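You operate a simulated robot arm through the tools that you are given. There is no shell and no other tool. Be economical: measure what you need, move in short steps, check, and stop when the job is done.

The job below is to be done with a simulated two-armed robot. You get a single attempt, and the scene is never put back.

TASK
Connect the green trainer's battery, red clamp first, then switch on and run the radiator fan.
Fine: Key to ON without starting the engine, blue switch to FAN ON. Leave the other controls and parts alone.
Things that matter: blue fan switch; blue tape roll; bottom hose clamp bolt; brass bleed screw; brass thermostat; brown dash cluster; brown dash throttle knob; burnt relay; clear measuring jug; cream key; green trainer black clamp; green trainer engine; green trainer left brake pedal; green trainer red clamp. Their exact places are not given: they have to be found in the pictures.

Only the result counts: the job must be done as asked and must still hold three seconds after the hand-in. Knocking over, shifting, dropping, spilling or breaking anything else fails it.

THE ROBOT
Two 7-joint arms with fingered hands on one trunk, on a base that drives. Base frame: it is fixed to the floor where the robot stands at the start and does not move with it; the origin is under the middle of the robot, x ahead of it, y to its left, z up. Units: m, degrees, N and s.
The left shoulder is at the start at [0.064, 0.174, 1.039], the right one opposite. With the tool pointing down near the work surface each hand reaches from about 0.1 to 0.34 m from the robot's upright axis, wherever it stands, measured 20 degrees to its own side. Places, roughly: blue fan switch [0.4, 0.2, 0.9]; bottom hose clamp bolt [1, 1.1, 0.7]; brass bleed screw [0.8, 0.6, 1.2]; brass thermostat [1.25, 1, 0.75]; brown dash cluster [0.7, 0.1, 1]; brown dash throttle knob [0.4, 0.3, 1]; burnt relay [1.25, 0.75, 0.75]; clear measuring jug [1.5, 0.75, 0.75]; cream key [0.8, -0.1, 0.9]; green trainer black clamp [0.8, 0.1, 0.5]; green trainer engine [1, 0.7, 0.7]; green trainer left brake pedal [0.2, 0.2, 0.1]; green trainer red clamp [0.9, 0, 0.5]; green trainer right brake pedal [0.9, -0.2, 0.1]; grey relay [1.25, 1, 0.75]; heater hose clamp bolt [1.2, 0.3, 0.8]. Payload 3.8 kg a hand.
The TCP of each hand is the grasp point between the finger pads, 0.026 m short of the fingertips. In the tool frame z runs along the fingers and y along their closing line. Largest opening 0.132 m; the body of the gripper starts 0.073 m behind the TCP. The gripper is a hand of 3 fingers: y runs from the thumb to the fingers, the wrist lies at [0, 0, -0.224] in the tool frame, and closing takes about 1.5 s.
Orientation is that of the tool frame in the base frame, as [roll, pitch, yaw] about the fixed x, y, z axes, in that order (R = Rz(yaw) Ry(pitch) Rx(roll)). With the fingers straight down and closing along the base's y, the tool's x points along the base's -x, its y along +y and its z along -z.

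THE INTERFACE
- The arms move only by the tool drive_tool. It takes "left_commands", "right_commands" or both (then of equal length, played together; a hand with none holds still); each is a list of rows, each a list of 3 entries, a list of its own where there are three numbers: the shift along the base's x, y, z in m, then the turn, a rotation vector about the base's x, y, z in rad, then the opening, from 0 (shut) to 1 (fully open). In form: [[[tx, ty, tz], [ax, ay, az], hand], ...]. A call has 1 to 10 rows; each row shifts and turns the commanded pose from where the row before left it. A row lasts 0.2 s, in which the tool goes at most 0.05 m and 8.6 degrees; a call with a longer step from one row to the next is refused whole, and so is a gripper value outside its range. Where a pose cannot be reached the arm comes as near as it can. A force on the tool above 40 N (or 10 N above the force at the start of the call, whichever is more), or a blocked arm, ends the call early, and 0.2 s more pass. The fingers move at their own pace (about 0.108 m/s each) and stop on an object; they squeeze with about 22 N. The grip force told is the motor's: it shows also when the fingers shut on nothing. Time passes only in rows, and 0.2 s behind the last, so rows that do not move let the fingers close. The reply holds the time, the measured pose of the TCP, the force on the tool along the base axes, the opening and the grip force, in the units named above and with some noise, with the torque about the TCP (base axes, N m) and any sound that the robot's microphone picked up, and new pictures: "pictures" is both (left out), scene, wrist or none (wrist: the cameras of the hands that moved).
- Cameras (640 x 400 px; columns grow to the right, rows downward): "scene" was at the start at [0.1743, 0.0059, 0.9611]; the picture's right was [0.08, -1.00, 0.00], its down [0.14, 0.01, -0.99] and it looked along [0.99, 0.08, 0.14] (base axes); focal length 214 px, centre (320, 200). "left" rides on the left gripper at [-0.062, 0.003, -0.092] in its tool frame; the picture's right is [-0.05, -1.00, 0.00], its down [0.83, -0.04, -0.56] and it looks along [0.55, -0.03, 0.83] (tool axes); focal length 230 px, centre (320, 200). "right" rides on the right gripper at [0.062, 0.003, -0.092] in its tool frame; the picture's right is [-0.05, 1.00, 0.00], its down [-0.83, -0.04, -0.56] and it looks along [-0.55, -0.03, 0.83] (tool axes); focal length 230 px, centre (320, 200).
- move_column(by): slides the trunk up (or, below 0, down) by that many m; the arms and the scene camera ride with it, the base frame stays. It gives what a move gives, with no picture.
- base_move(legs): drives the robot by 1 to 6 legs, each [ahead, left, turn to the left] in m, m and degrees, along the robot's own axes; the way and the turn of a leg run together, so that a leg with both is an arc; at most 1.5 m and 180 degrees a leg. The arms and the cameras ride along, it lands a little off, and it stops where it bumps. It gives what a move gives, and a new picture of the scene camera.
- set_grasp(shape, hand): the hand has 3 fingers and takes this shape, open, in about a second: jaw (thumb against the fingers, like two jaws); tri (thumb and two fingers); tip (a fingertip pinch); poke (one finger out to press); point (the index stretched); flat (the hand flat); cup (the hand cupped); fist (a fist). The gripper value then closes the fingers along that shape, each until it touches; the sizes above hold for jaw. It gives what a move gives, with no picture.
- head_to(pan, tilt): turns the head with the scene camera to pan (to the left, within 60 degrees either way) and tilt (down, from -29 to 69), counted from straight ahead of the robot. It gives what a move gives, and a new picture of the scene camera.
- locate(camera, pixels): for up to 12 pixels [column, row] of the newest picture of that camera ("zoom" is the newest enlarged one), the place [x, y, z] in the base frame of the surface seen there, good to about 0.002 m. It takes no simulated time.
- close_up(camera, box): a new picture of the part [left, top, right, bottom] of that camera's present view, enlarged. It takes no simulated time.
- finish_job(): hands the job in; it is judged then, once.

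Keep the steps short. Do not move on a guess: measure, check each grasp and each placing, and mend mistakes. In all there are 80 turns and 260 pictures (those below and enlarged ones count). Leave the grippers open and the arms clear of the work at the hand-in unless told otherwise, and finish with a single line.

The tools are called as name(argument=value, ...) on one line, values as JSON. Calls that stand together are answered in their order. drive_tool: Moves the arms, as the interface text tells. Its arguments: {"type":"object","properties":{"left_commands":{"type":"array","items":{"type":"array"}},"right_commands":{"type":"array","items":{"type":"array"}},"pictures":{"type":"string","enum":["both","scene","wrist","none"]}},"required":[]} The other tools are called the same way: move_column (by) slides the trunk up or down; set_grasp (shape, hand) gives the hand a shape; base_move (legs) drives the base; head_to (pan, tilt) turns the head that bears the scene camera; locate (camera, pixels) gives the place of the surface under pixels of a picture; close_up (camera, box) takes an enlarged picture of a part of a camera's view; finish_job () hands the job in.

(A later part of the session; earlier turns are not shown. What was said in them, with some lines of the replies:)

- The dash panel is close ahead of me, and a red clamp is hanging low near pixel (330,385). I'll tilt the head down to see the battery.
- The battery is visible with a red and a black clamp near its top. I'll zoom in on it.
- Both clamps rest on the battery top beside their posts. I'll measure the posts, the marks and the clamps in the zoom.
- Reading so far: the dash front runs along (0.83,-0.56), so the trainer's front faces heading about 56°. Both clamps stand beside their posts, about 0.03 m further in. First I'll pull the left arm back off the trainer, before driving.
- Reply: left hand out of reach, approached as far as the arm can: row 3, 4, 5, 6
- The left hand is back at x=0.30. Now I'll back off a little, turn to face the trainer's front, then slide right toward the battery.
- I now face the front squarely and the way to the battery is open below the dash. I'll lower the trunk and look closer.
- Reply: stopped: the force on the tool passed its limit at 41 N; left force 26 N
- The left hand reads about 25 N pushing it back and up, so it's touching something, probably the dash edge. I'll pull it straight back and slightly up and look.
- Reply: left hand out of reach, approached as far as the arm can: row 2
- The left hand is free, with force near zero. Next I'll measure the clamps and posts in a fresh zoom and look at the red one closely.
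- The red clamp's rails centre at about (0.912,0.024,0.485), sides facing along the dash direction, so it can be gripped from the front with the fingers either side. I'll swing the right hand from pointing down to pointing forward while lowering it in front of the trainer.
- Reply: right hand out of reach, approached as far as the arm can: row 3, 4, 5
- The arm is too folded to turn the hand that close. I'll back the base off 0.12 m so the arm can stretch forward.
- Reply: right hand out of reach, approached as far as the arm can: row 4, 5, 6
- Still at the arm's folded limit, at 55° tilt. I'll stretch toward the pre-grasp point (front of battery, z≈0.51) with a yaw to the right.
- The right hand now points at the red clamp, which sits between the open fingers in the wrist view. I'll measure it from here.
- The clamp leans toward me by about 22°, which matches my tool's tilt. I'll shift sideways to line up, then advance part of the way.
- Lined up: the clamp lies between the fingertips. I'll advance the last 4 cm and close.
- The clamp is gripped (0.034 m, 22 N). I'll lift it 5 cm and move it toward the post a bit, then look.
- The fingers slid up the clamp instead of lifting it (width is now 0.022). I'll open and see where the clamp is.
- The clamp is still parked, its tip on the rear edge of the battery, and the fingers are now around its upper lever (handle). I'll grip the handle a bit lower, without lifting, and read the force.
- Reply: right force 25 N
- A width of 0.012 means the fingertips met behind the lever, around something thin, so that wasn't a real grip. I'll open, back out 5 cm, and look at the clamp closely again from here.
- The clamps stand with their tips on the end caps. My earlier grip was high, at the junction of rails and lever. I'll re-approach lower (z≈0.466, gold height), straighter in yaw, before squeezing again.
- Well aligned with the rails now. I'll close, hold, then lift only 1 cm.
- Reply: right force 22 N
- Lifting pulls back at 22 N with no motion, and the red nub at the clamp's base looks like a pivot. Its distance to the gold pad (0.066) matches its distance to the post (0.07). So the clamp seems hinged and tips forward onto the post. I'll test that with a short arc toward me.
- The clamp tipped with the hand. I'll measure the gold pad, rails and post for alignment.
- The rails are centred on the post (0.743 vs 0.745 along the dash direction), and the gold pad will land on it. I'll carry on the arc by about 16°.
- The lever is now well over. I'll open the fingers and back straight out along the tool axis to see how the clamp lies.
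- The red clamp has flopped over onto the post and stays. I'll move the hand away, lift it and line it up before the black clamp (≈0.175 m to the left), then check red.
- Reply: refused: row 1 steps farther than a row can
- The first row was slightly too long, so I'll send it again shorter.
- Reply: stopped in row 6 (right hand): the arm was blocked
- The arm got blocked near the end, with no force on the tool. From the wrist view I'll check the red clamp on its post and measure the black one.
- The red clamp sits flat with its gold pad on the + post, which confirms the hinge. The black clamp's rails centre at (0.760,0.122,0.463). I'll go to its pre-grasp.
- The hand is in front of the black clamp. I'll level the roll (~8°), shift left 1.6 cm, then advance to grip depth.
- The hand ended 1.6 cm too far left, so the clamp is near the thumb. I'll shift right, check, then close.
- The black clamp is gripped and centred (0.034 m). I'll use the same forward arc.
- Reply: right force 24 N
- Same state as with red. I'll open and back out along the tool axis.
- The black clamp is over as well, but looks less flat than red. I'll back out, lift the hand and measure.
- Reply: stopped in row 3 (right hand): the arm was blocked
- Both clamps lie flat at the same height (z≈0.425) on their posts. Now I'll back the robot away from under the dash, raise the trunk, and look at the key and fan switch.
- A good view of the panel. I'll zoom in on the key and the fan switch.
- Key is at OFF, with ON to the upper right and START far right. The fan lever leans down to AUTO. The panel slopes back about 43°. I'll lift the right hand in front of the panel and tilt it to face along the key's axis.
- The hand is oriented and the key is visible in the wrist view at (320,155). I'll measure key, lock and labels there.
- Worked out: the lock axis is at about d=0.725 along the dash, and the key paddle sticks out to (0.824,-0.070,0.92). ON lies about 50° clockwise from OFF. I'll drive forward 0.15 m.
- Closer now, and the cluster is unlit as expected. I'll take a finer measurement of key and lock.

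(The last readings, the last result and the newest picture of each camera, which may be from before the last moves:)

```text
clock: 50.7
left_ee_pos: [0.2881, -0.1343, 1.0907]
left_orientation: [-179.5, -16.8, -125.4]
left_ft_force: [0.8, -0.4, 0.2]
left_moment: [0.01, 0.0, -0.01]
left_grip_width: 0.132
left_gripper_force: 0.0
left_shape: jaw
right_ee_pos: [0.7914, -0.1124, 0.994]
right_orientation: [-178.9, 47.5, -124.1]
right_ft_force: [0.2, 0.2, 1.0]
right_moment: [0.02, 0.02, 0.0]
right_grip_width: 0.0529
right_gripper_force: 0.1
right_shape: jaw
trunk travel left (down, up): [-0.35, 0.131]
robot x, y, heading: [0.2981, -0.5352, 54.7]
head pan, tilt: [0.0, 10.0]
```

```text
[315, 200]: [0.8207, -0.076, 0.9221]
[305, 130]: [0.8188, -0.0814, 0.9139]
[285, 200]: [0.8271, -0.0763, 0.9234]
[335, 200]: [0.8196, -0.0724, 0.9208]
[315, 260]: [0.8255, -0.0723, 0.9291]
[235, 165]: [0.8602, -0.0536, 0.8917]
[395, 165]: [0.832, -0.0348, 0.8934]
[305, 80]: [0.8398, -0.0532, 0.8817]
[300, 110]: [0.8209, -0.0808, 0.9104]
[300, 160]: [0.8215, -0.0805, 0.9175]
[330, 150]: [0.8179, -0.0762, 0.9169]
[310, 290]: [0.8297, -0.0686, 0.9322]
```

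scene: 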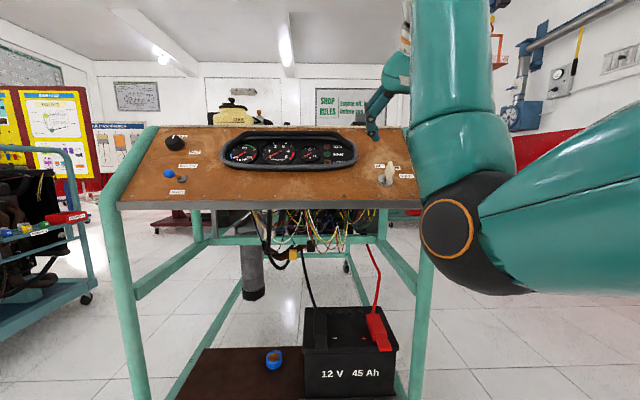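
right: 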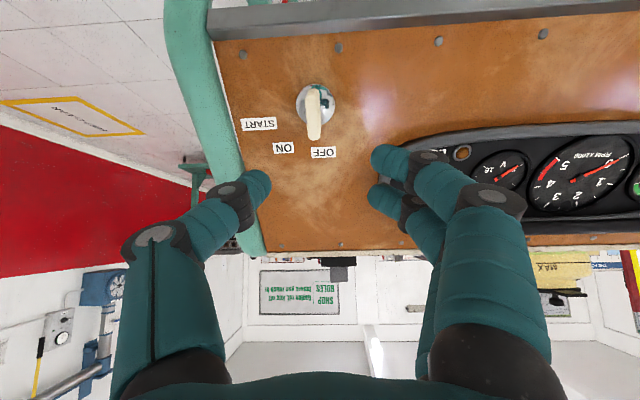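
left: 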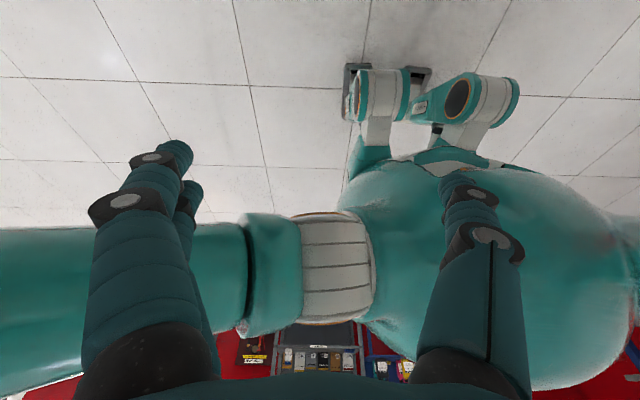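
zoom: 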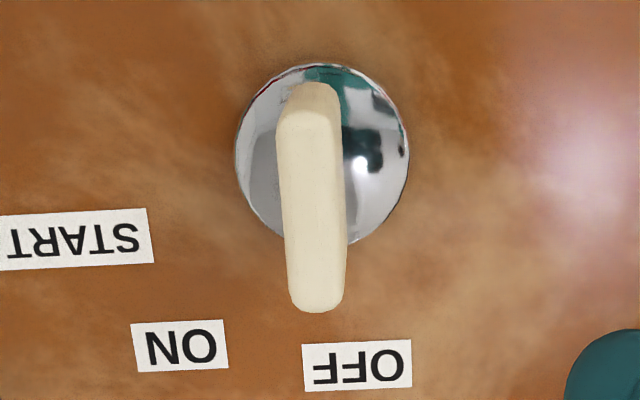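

The key's outer edge is centred at n≈0.397, d≈0.7265, z≈0.921, about 9 mm thick and aligned at OFF (0°). I'll line up and approach along its axis.

drive_tool(right_commands=[[[-0.0028, -0.015, -0.016], [0, 0, 0], 0.4], [[0.013, 0.0195, -0.0207], [0, 0, 0], 0.4], [[0.013, 0.0195, -0.0207], [0, 0, 0], 0.4]], pictures="wrist")

```text
clock: 51.5
left_ee_pos: [0.2879, -0.1333, 1.0895]
left_orientation: [-179.5, -16.9, -125.2]
left_ft_force: [0.6, 0.8, -0.2]
left_moment: [0.0, -0.02, 0.0]
left_grip_width: 0.1319
left_gripper_force: 0.1
left_shape: jaw
right_ee_pos: [0.8149, -0.09, 0.9363]
right_orientation: [-179.0, 47.5, -124.0]
right_ft_force: [-0.2, 0.2, -0.1]
right_moment: [0.0, -0.03, -0.01]
right_grip_width: 0.0533
right_gripper_force: 0.2
right_shape: jaw
trunk travel left (down, up): [-0.35, 0.131]
robot x, y, heading: [0.3016, -0.5366, 54.8]
head pan, tilt: [0.0, 10.0]
```

right: 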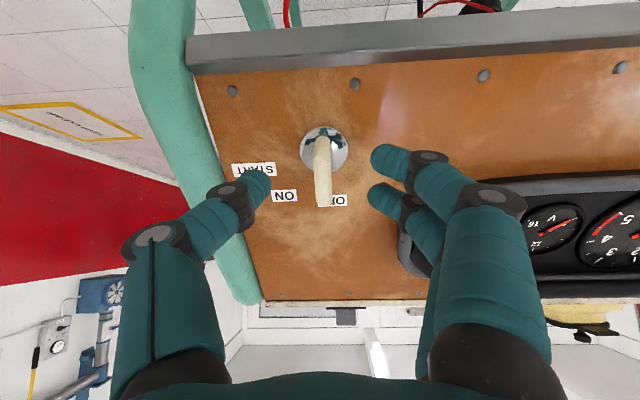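

Centred between thumb and fingers. I'll advance the last 3 cm and close on the key.

drive_tool(right_commands=[[[0.0128, 0.021, -0.0203], [0, 0, 0], 0.4], [[0, 0, 0], [0, 0, 0], 0.2], [[0, 0, 0], [0, 0, 0], 0], [[0, 0, 0], [0, 0, 0], 0], [[0, 0, 0], [0, 0, 0], 0]], pictures="wrist")

```text
clock: 52.7
left_ee_pos: [0.2876, -0.1331, 1.0887]
left_orientation: [-179.5, -16.9, -125.2]
left_ft_force: [-0.9, 0.1, 0.0]
left_moment: [-0.03, -0.01, 0.0]
left_grip_width: 0.1322
left_gripper_force: 0.0
left_shape: jaw
right_ee_pos: [0.827, -0.0669, 0.9123]
right_orientation: [-179.0, 47.5, -124.0]
right_ft_force: [1.1, 1.4, -0.2]
right_moment: [0.0, -0.01, 0.04]
right_grip_width: 0.0049
right_gripper_force: 21.9
right_shape: jaw
trunk travel left (down, up): [-0.35, 0.131]
robot x, y, heading: [0.2973, -0.5322, 54.7]
head pan, tilt: [0.0, 10.0]
```

right: 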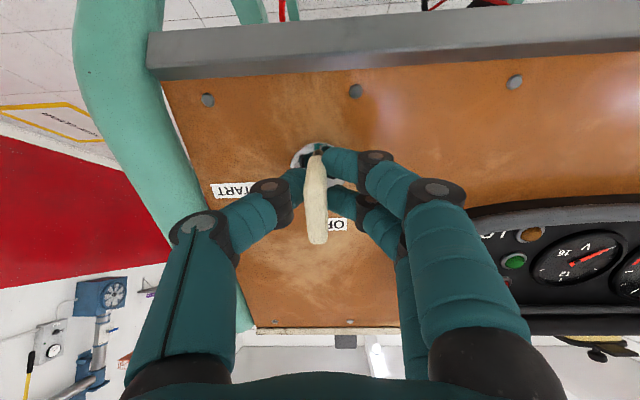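

The key is held. I'll turn clockwise 24° about the lock axis and check.

drive_tool(right_commands=[[[0, 0, 0], [0.0583, 0.0872, -0.0927], 0], [[0, 0, 0], [0.0583, 0.0872, -0.0927], 0], [[0, 0, 0], [0.0583, 0.0872, -0.0927], 0]], pictures="wrist")

```text
clock: 53.5
left_ee_pos: [0.2881, -0.1329, 1.0894]
left_orientation: [-179.6, -16.9, -125.2]
left_ft_force: [-0.7, 0.4, 0.2]
left_moment: [0.01, 0.01, -0.03]
left_grip_width: 0.1322
left_gripper_force: 0.1
left_shape: jaw
right_ee_pos: [0.8262, -0.0661, 0.9139]
right_orientation: [156.7, 42.1, -157.4]
right_ft_force: [-0.7, 4.9, -4.8]
right_moment: [0.05, 0.04, 0.09]
right_grip_width: 0.0045
right_gripper_force: 22.5
right_shape: jaw
trunk travel left (down, up): [-0.35, 0.131]
robot x, y, heading: [0.2977, -0.539, 54.8]
head pan, tilt: [0.0, 10.0]
```

right: 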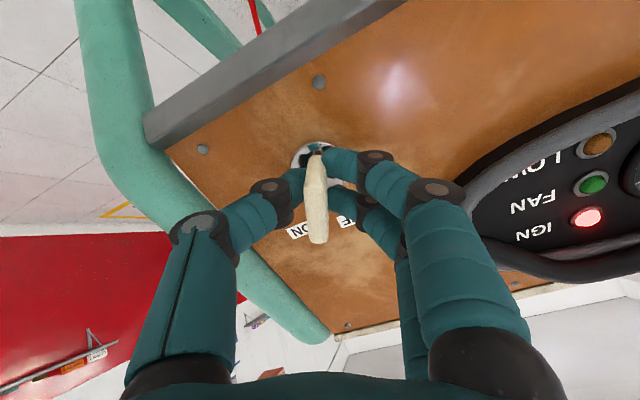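

The red IGN lamp lit, so the battery is connected and the key has reached ON's region. I'll turn one more small step (8°), well short of START, and open.

drive_tool(right_commands=[[[0, 0, 0], [0.0583, 0.0872, -0.0927], 0], [[0, 0, 0], [0, 0, 0], 0]], pictures="wrist")

drive_tool(right_commands=[[[0, 0, 0], [0, 0, 0], 0.2], [[0, 0, 0], [0, 0, 0], 0.4], [[-0.0164, -0.0246, 0.0261], [0, 0, 0], 0.4], [[-0.0164, -0.0246, 0.0261], [0, 0, 0], 0.4]], pictures="both")

close_up(camera="right", box=[250, 80, 390, 220])

```text
clock: 54.1
left_ee_pos: [0.2887, -0.1319, 1.089]
left_orientation: [-179.6, -16.7, -125.3]
left_ft_force: [-0.7, -0.4, 0.0]
left_moment: [-0.01, 0.0, 0.03]
left_grip_width: 0.1318
left_gripper_force: 0.0
left_shape: jaw
right_ee_pos: [0.8254, -0.0659, 0.9151]
right_orientation: [150.5, 38.2, -166.7]
right_ft_force: [-3.3, 5.6, -5.2]
right_moment: [-0.02, 0.06, 0.05]
right_grip_width: 0.0044
right_gripper_force: 21.5
right_shape: jaw
trunk travel left (down, up): [-0.35, 0.131]
robot x, y, heading: [0.2968, -0.5342, 54.6]
head pan, tilt: [0.0, 10.0]
```

right: 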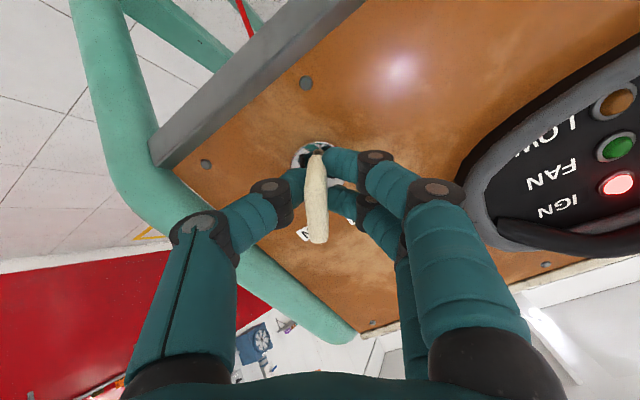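

```text
clock: 55.1
left_ee_pos: [0.286, -0.1336, 1.0894]
left_orientation: [-179.5, -16.7, -125.2]
left_ft_force: [-0.6, 0.5, -0.1]
left_moment: [0.03, 0.0, 0.0]
left_grip_width: 0.132
left_gripper_force: 0.0
left_shape: jaw
right_ee_pos: [0.7938, -0.1145, 0.9674]
right_orientation: [150.5, 38.5, -166.8]
right_ft_force: [0.3, 0.0, -1.0]
right_moment: [0.0, 0.05, 0.01]
right_grip_width: 0.0525
right_gripper_force: 0.0
right_shape: jaw
trunk travel left (down, up): [-0.35, 0.131]
robot x, y, heading: [0.2954, -0.537, 54.8]
head pan, tilt: [0.0, 10.0]
```

scene: 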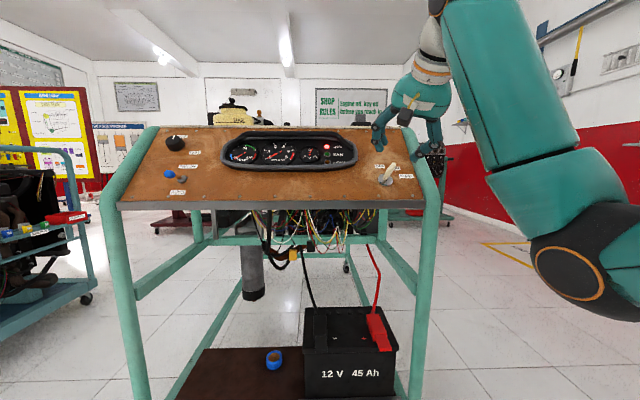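
right: 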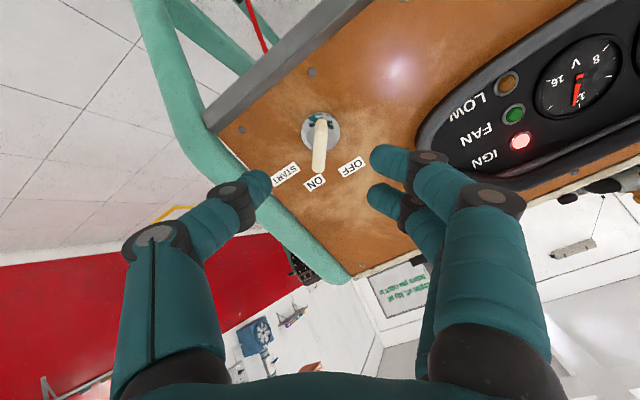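

```text
2.86 times, centred on (320, 150) of right
```

zoom: 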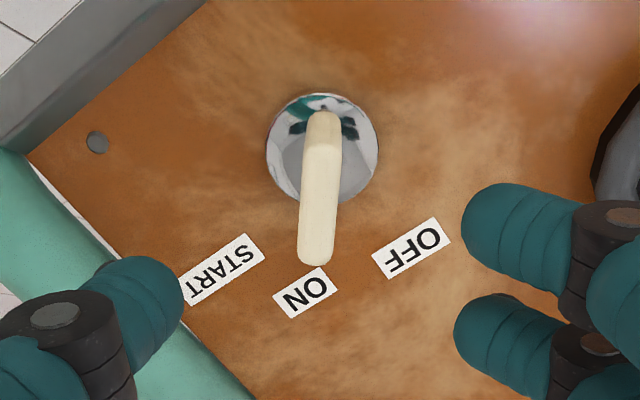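

The key rests exactly at ON, the IGN lamp is lit and the engine isn't running. Now the fan switch with the left hand: I'll swing it forward to face the panel while the right hand withdraws further.

drive_tool(left_commands=[[[0.0098, 0.0344, -0.015], [0.1176, -0.0786, 0], 0.5], [[0.0098, 0.0344, -0.015], [0.1176, -0.0786, 0], 0.5], [[0.0098, 0.0344, -0.015], [0.1176, -0.0786, 0], 0.5], [[0.0098, 0.0344, -0.015], [0.1176, -0.0786, 0], 0.5], [[0.0098, 0.0344, -0.015], [0.1176, -0.0786, 0], 0.5], [[0.0098, 0.0344, -0.015], [0.1176, -0.0786, 0], 0.5], [[0.0098, 0.0344, -0.015], [0.1176, -0.0786, 0], 0.5], [[0.0098, 0.0344, -0.015], [0.1176, -0.0786, 0], 0.5]], right_commands=[[[-0.0164, -0.0246, 0.0261], [0, 0, 0], 0.4], [[-0.0164, -0.0246, 0.0261], [0, 0, 0], 0.4], [[0, 0, 0], [0, 0, 0], 0.4], [[0, 0, 0], [0, 0, 0], 0.4], [[0, 0, 0], [0, 0, 0], 0.4], [[0, 0, 0], [0, 0, 0], 0.4], [[0, 0, 0], [0, 0, 0], 0.4], [[0, 0, 0], [0, 0, 0], 0.4]])

```text
clock: 56.9
left_ee_pos: [0.3634, 0.1432, 0.9715]
left_orientation: [178.4, 48.3, -125.9]
left_ft_force: [-0.2, -0.1, -0.2]
left_moment: [0.0, 0.01, 0.0]
left_grip_width: 0.0665
left_gripper_force: 0.1
left_shape: jaw
right_ee_pos: [0.7631, -0.1647, 1.021]
right_orientation: [150.4, 38.4, -166.7]
right_ft_force: [0.8, -0.2, 1.0]
right_moment: [-0.01, 0.02, 0.01]
right_grip_width: 0.0529
right_gripper_force: 0.0
right_shape: jaw
trunk travel left (down, up): [-0.35, 0.131]
robot x, y, heading: [0.2977, -0.5369, 54.8]
head pan, tilt: [0.0, 10.0]
```

scene: 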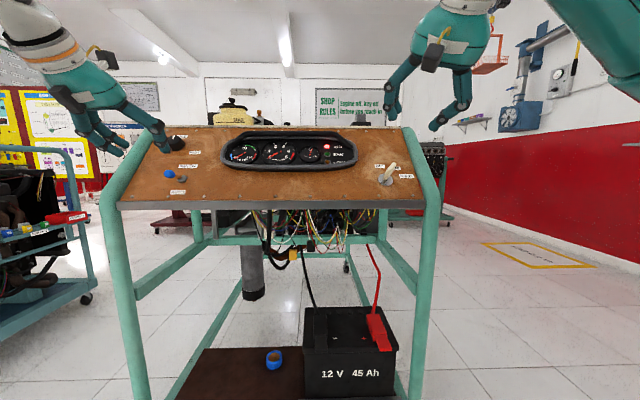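
right: 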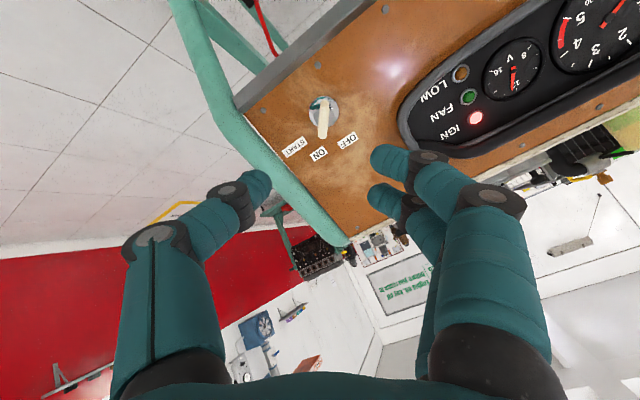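
left: 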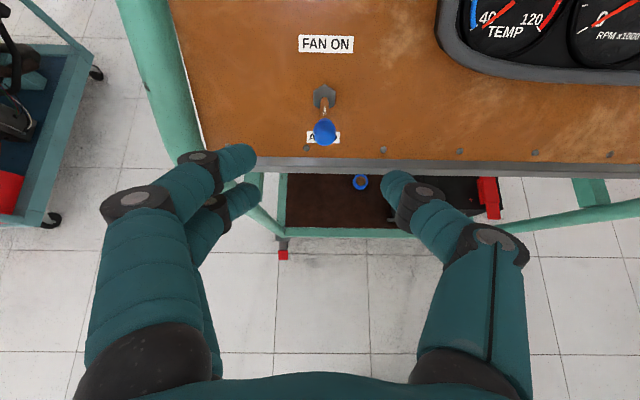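

The left hand faces the switch, with the blue tip at (324,130) and AUTO below it. I'll measure the tip.

close_up(camera="left", box=[290, 75, 360, 155])

locate(camera="left", pixels=[[324, 128], [316, 131], [332, 131], [324, 140], [324, 122], [324, 110], [324, 97], [324, 45], [312, 138]])

```text
5.00 times, centred on (325, 115) of left
```

zoom: 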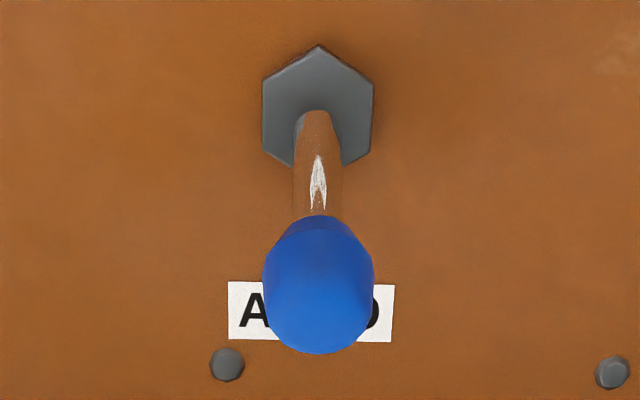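

```text
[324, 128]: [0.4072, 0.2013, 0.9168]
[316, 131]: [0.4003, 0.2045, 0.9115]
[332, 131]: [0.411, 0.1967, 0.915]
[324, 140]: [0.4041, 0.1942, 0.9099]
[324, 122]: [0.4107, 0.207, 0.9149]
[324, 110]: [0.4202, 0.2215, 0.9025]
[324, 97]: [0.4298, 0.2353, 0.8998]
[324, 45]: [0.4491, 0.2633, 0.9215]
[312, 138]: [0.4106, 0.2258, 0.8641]
```

The ball centre is about n=0.394, d=0.227, z=0.909, straight ahead along the tool. I'll advance 9 cm and close gently on it.

drive_tool(left_commands=[[[0.0212, 0.0279, -0.0298], [0, 0, 0], 0.5], [[0.0106, 0.014, -0.0149], [0, 0, 0], 0.5], [[0.0106, 0.0139, -0.0149], [0, 0, 0], 0.5], [[0, 0, 0], [0, 0, 0], 0.5]], pictures="wrist")

```text
clock: 57.9
left_ee_pos: [0.4065, 0.1979, 0.9104]
left_orientation: [178.4, 48.1, -125.9]
left_ft_force: [0.2, 0.4, -0.6]
left_moment: [-0.02, 0.02, 0.01]
left_grip_width: 0.0669
left_gripper_force: 0.1
left_shape: jaw
right_ee_pos: [0.7621, -0.1654, 1.02]
right_orientation: [150.5, 38.5, -166.7]
right_ft_force: [-0.4, -0.9, -0.1]
right_moment: [0.02, -0.02, -0.03]
right_grip_width: 0.0527
right_gripper_force: 0.1
right_shape: jaw
trunk travel left (down, up): [-0.35, 0.131]
robot x, y, heading: [0.2975, -0.536, 54.7]
head pan, tilt: [0.0, 10.0]
```

left: 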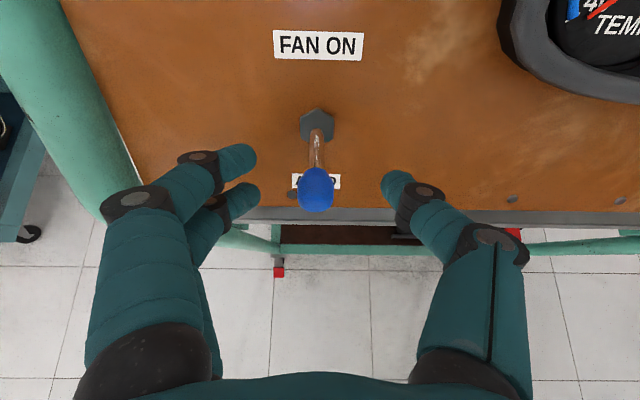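

The ball is between the fingers. I'll close, then sweep up the panel about 4 cm toward FAN ON.

drive_tool(left_commands=[[[0, 0, 0], [0, 0, 0], 0.25], [[0, 0, 0], [0, 0, 0], 0], [[0, 0, 0], [0, 0, 0], 0], [[0.003, 0.0046, 0.0115], [0, 0, 0], 0], [[0.005, 0.0075, 0.0102], [0, 0, 0], 0], [[0.0065, 0.0098, 0.009], [0, 0, 0], 0]])

```text
clock: 59.3
left_ee_pos: [0.4231, 0.2159, 0.9335]
left_orientation: [178.5, 47.1, -126.0]
left_ft_force: [-5.2, -15.5, -22.5]
left_moment: [-0.45, 0.1, 0.03]
left_grip_width: 0.0003
left_gripper_force: 22.4
left_shape: jaw
right_ee_pos: [0.7632, -0.1649, 1.0196]
right_orientation: [150.6, 38.4, -166.8]
right_ft_force: [-0.8, 0.0, 0.0]
right_moment: [0.01, -0.03, 0.01]
right_grip_width: 0.0525
right_gripper_force: 0.1
right_shape: jaw
trunk travel left (down, up): [-0.35, 0.131]
robot x, y, heading: [0.2976, -0.5343, 54.6]
head pan, tilt: [0.0, 10.0]
```

scene: 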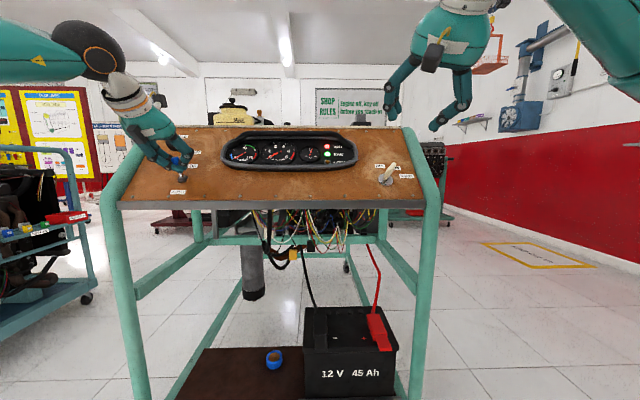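
left: 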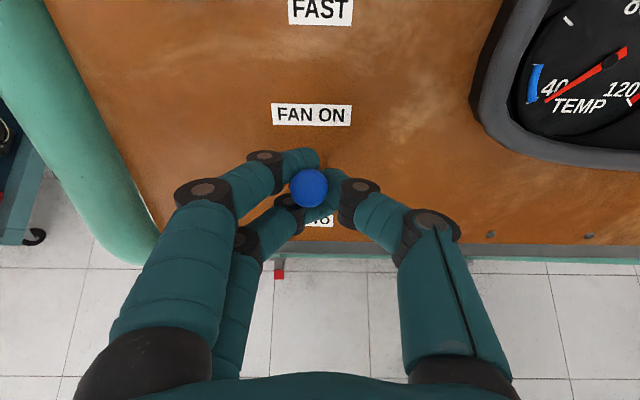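

The green FAN lamp is lit and the lever is at its stop. I'll ease off, open and retreat along the tool axis.

drive_tool(left_commands=[[[-0.001, -0.002, -0.003], [0, 0, 0], 0.3], [[0, 0, 0], [0, 0, 0], 0.6], [[0, 0, 0], [0, 0, 0], 0.6], [[-0.0164, -0.0246, 0.0261], [0, 0, 0], 0.6], [[-0.0164, -0.0246, 0.0261], [0, 0, 0], 0.6], [[-0.0164, -0.0246, 0.0261], [0, 0, 0], 1], [[-0.0164, -0.0246, 0.0261], [0, 0, 0], 1]], right_commands=[[[0, 0, 0], [0, 0, 0], 0.4], [[0, 0, 0], [0, 0, 0], 0.4], [[0, 0, 0], [0, 0, 0], 0.4], [[0, 0, 0], [0, 0, 0], 1], [[0, 0, 0], [0, 0, 0], 1], [[0, 0, 0], [0, 0, 0], 1], [[0, 0, 0], [0, 0, 0], 1]])

close_up(camera="scene", box=[150, 120, 430, 210])

close_up(camera="scene", box=[280, 280, 420, 390])

```text
clock: 60.9
left_ee_pos: [0.3566, 0.1193, 1.0411]
left_orientation: [178.5, 48.1, -125.9]
left_ft_force: [0.6, -0.8, -0.1]
left_moment: [0.0, 0.04, 0.01]
left_grip_width: 0.1318
left_gripper_force: 0.0
left_shape: jaw
right_ee_pos: [0.7604, -0.166, 1.0213]
right_orientation: [150.5, 38.5, -166.8]
right_ft_force: [0.4, 0.1, -0.5]
right_moment: [-0.02, 0.02, -0.02]
right_grip_width: 0.132
right_gripper_force: 0.1
right_shape: jaw
trunk travel left (down, up): [-0.35, 0.131]
robot x, y, heading: [0.2942, -0.5363, 54.9]
head pan, tilt: [0.0, 10.0]
```

scene: 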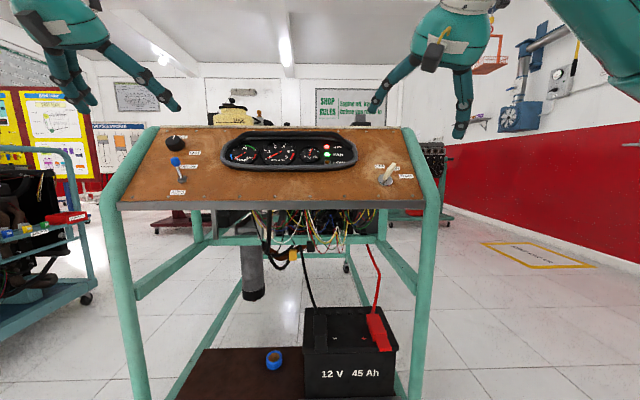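
right: 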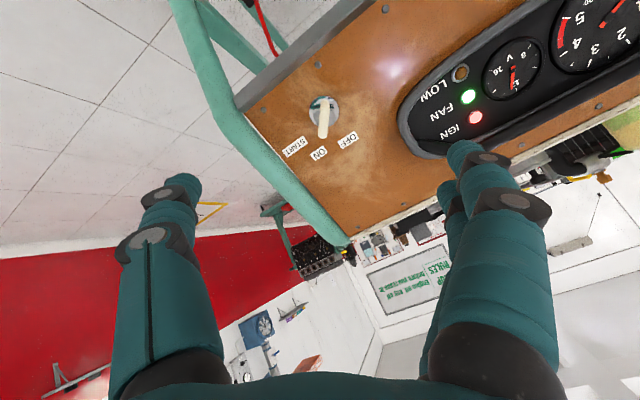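
left: 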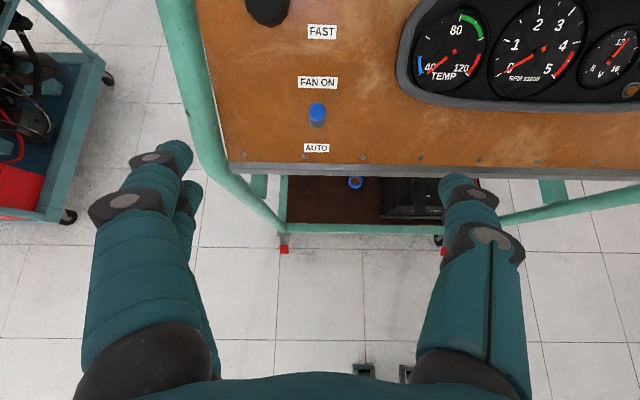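

```text
2.29 times, centred on (290, 165) of scene
```

zoom: 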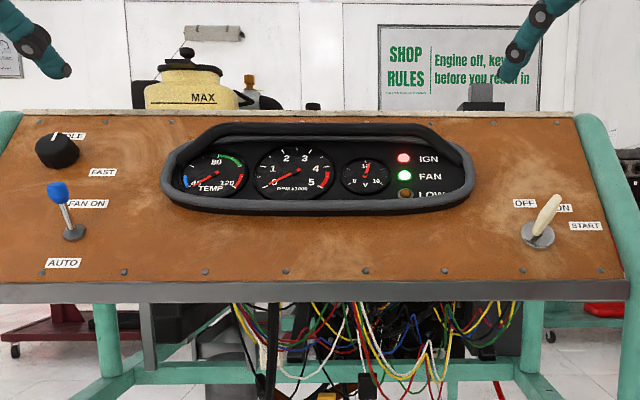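

```text
3.64 times, centred on (350, 335) of scene
```

zoom: 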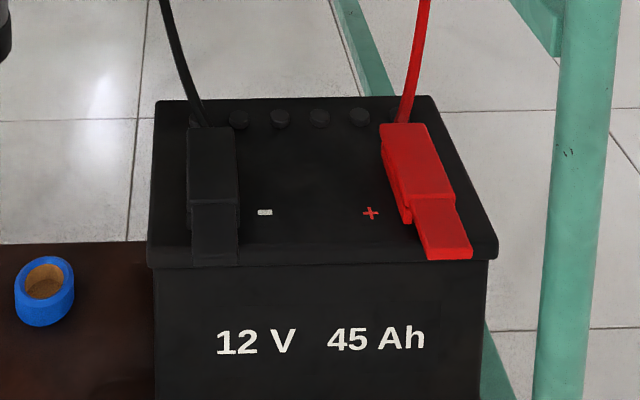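

IGN and FAN are lit, the voltmeter is up, RPM is 0, the key is at ON and the switch is at FAN ON. Both clamps are on their posts, and both hands are open and clear. I'm handing in.

finish_job()

```text
The job is handed in.
```

The green trainer's battery is connected, red clamp first, with the key at ON (engine not started) and the blue switch at FAN ON; the IGN and FAN lamps are lit.
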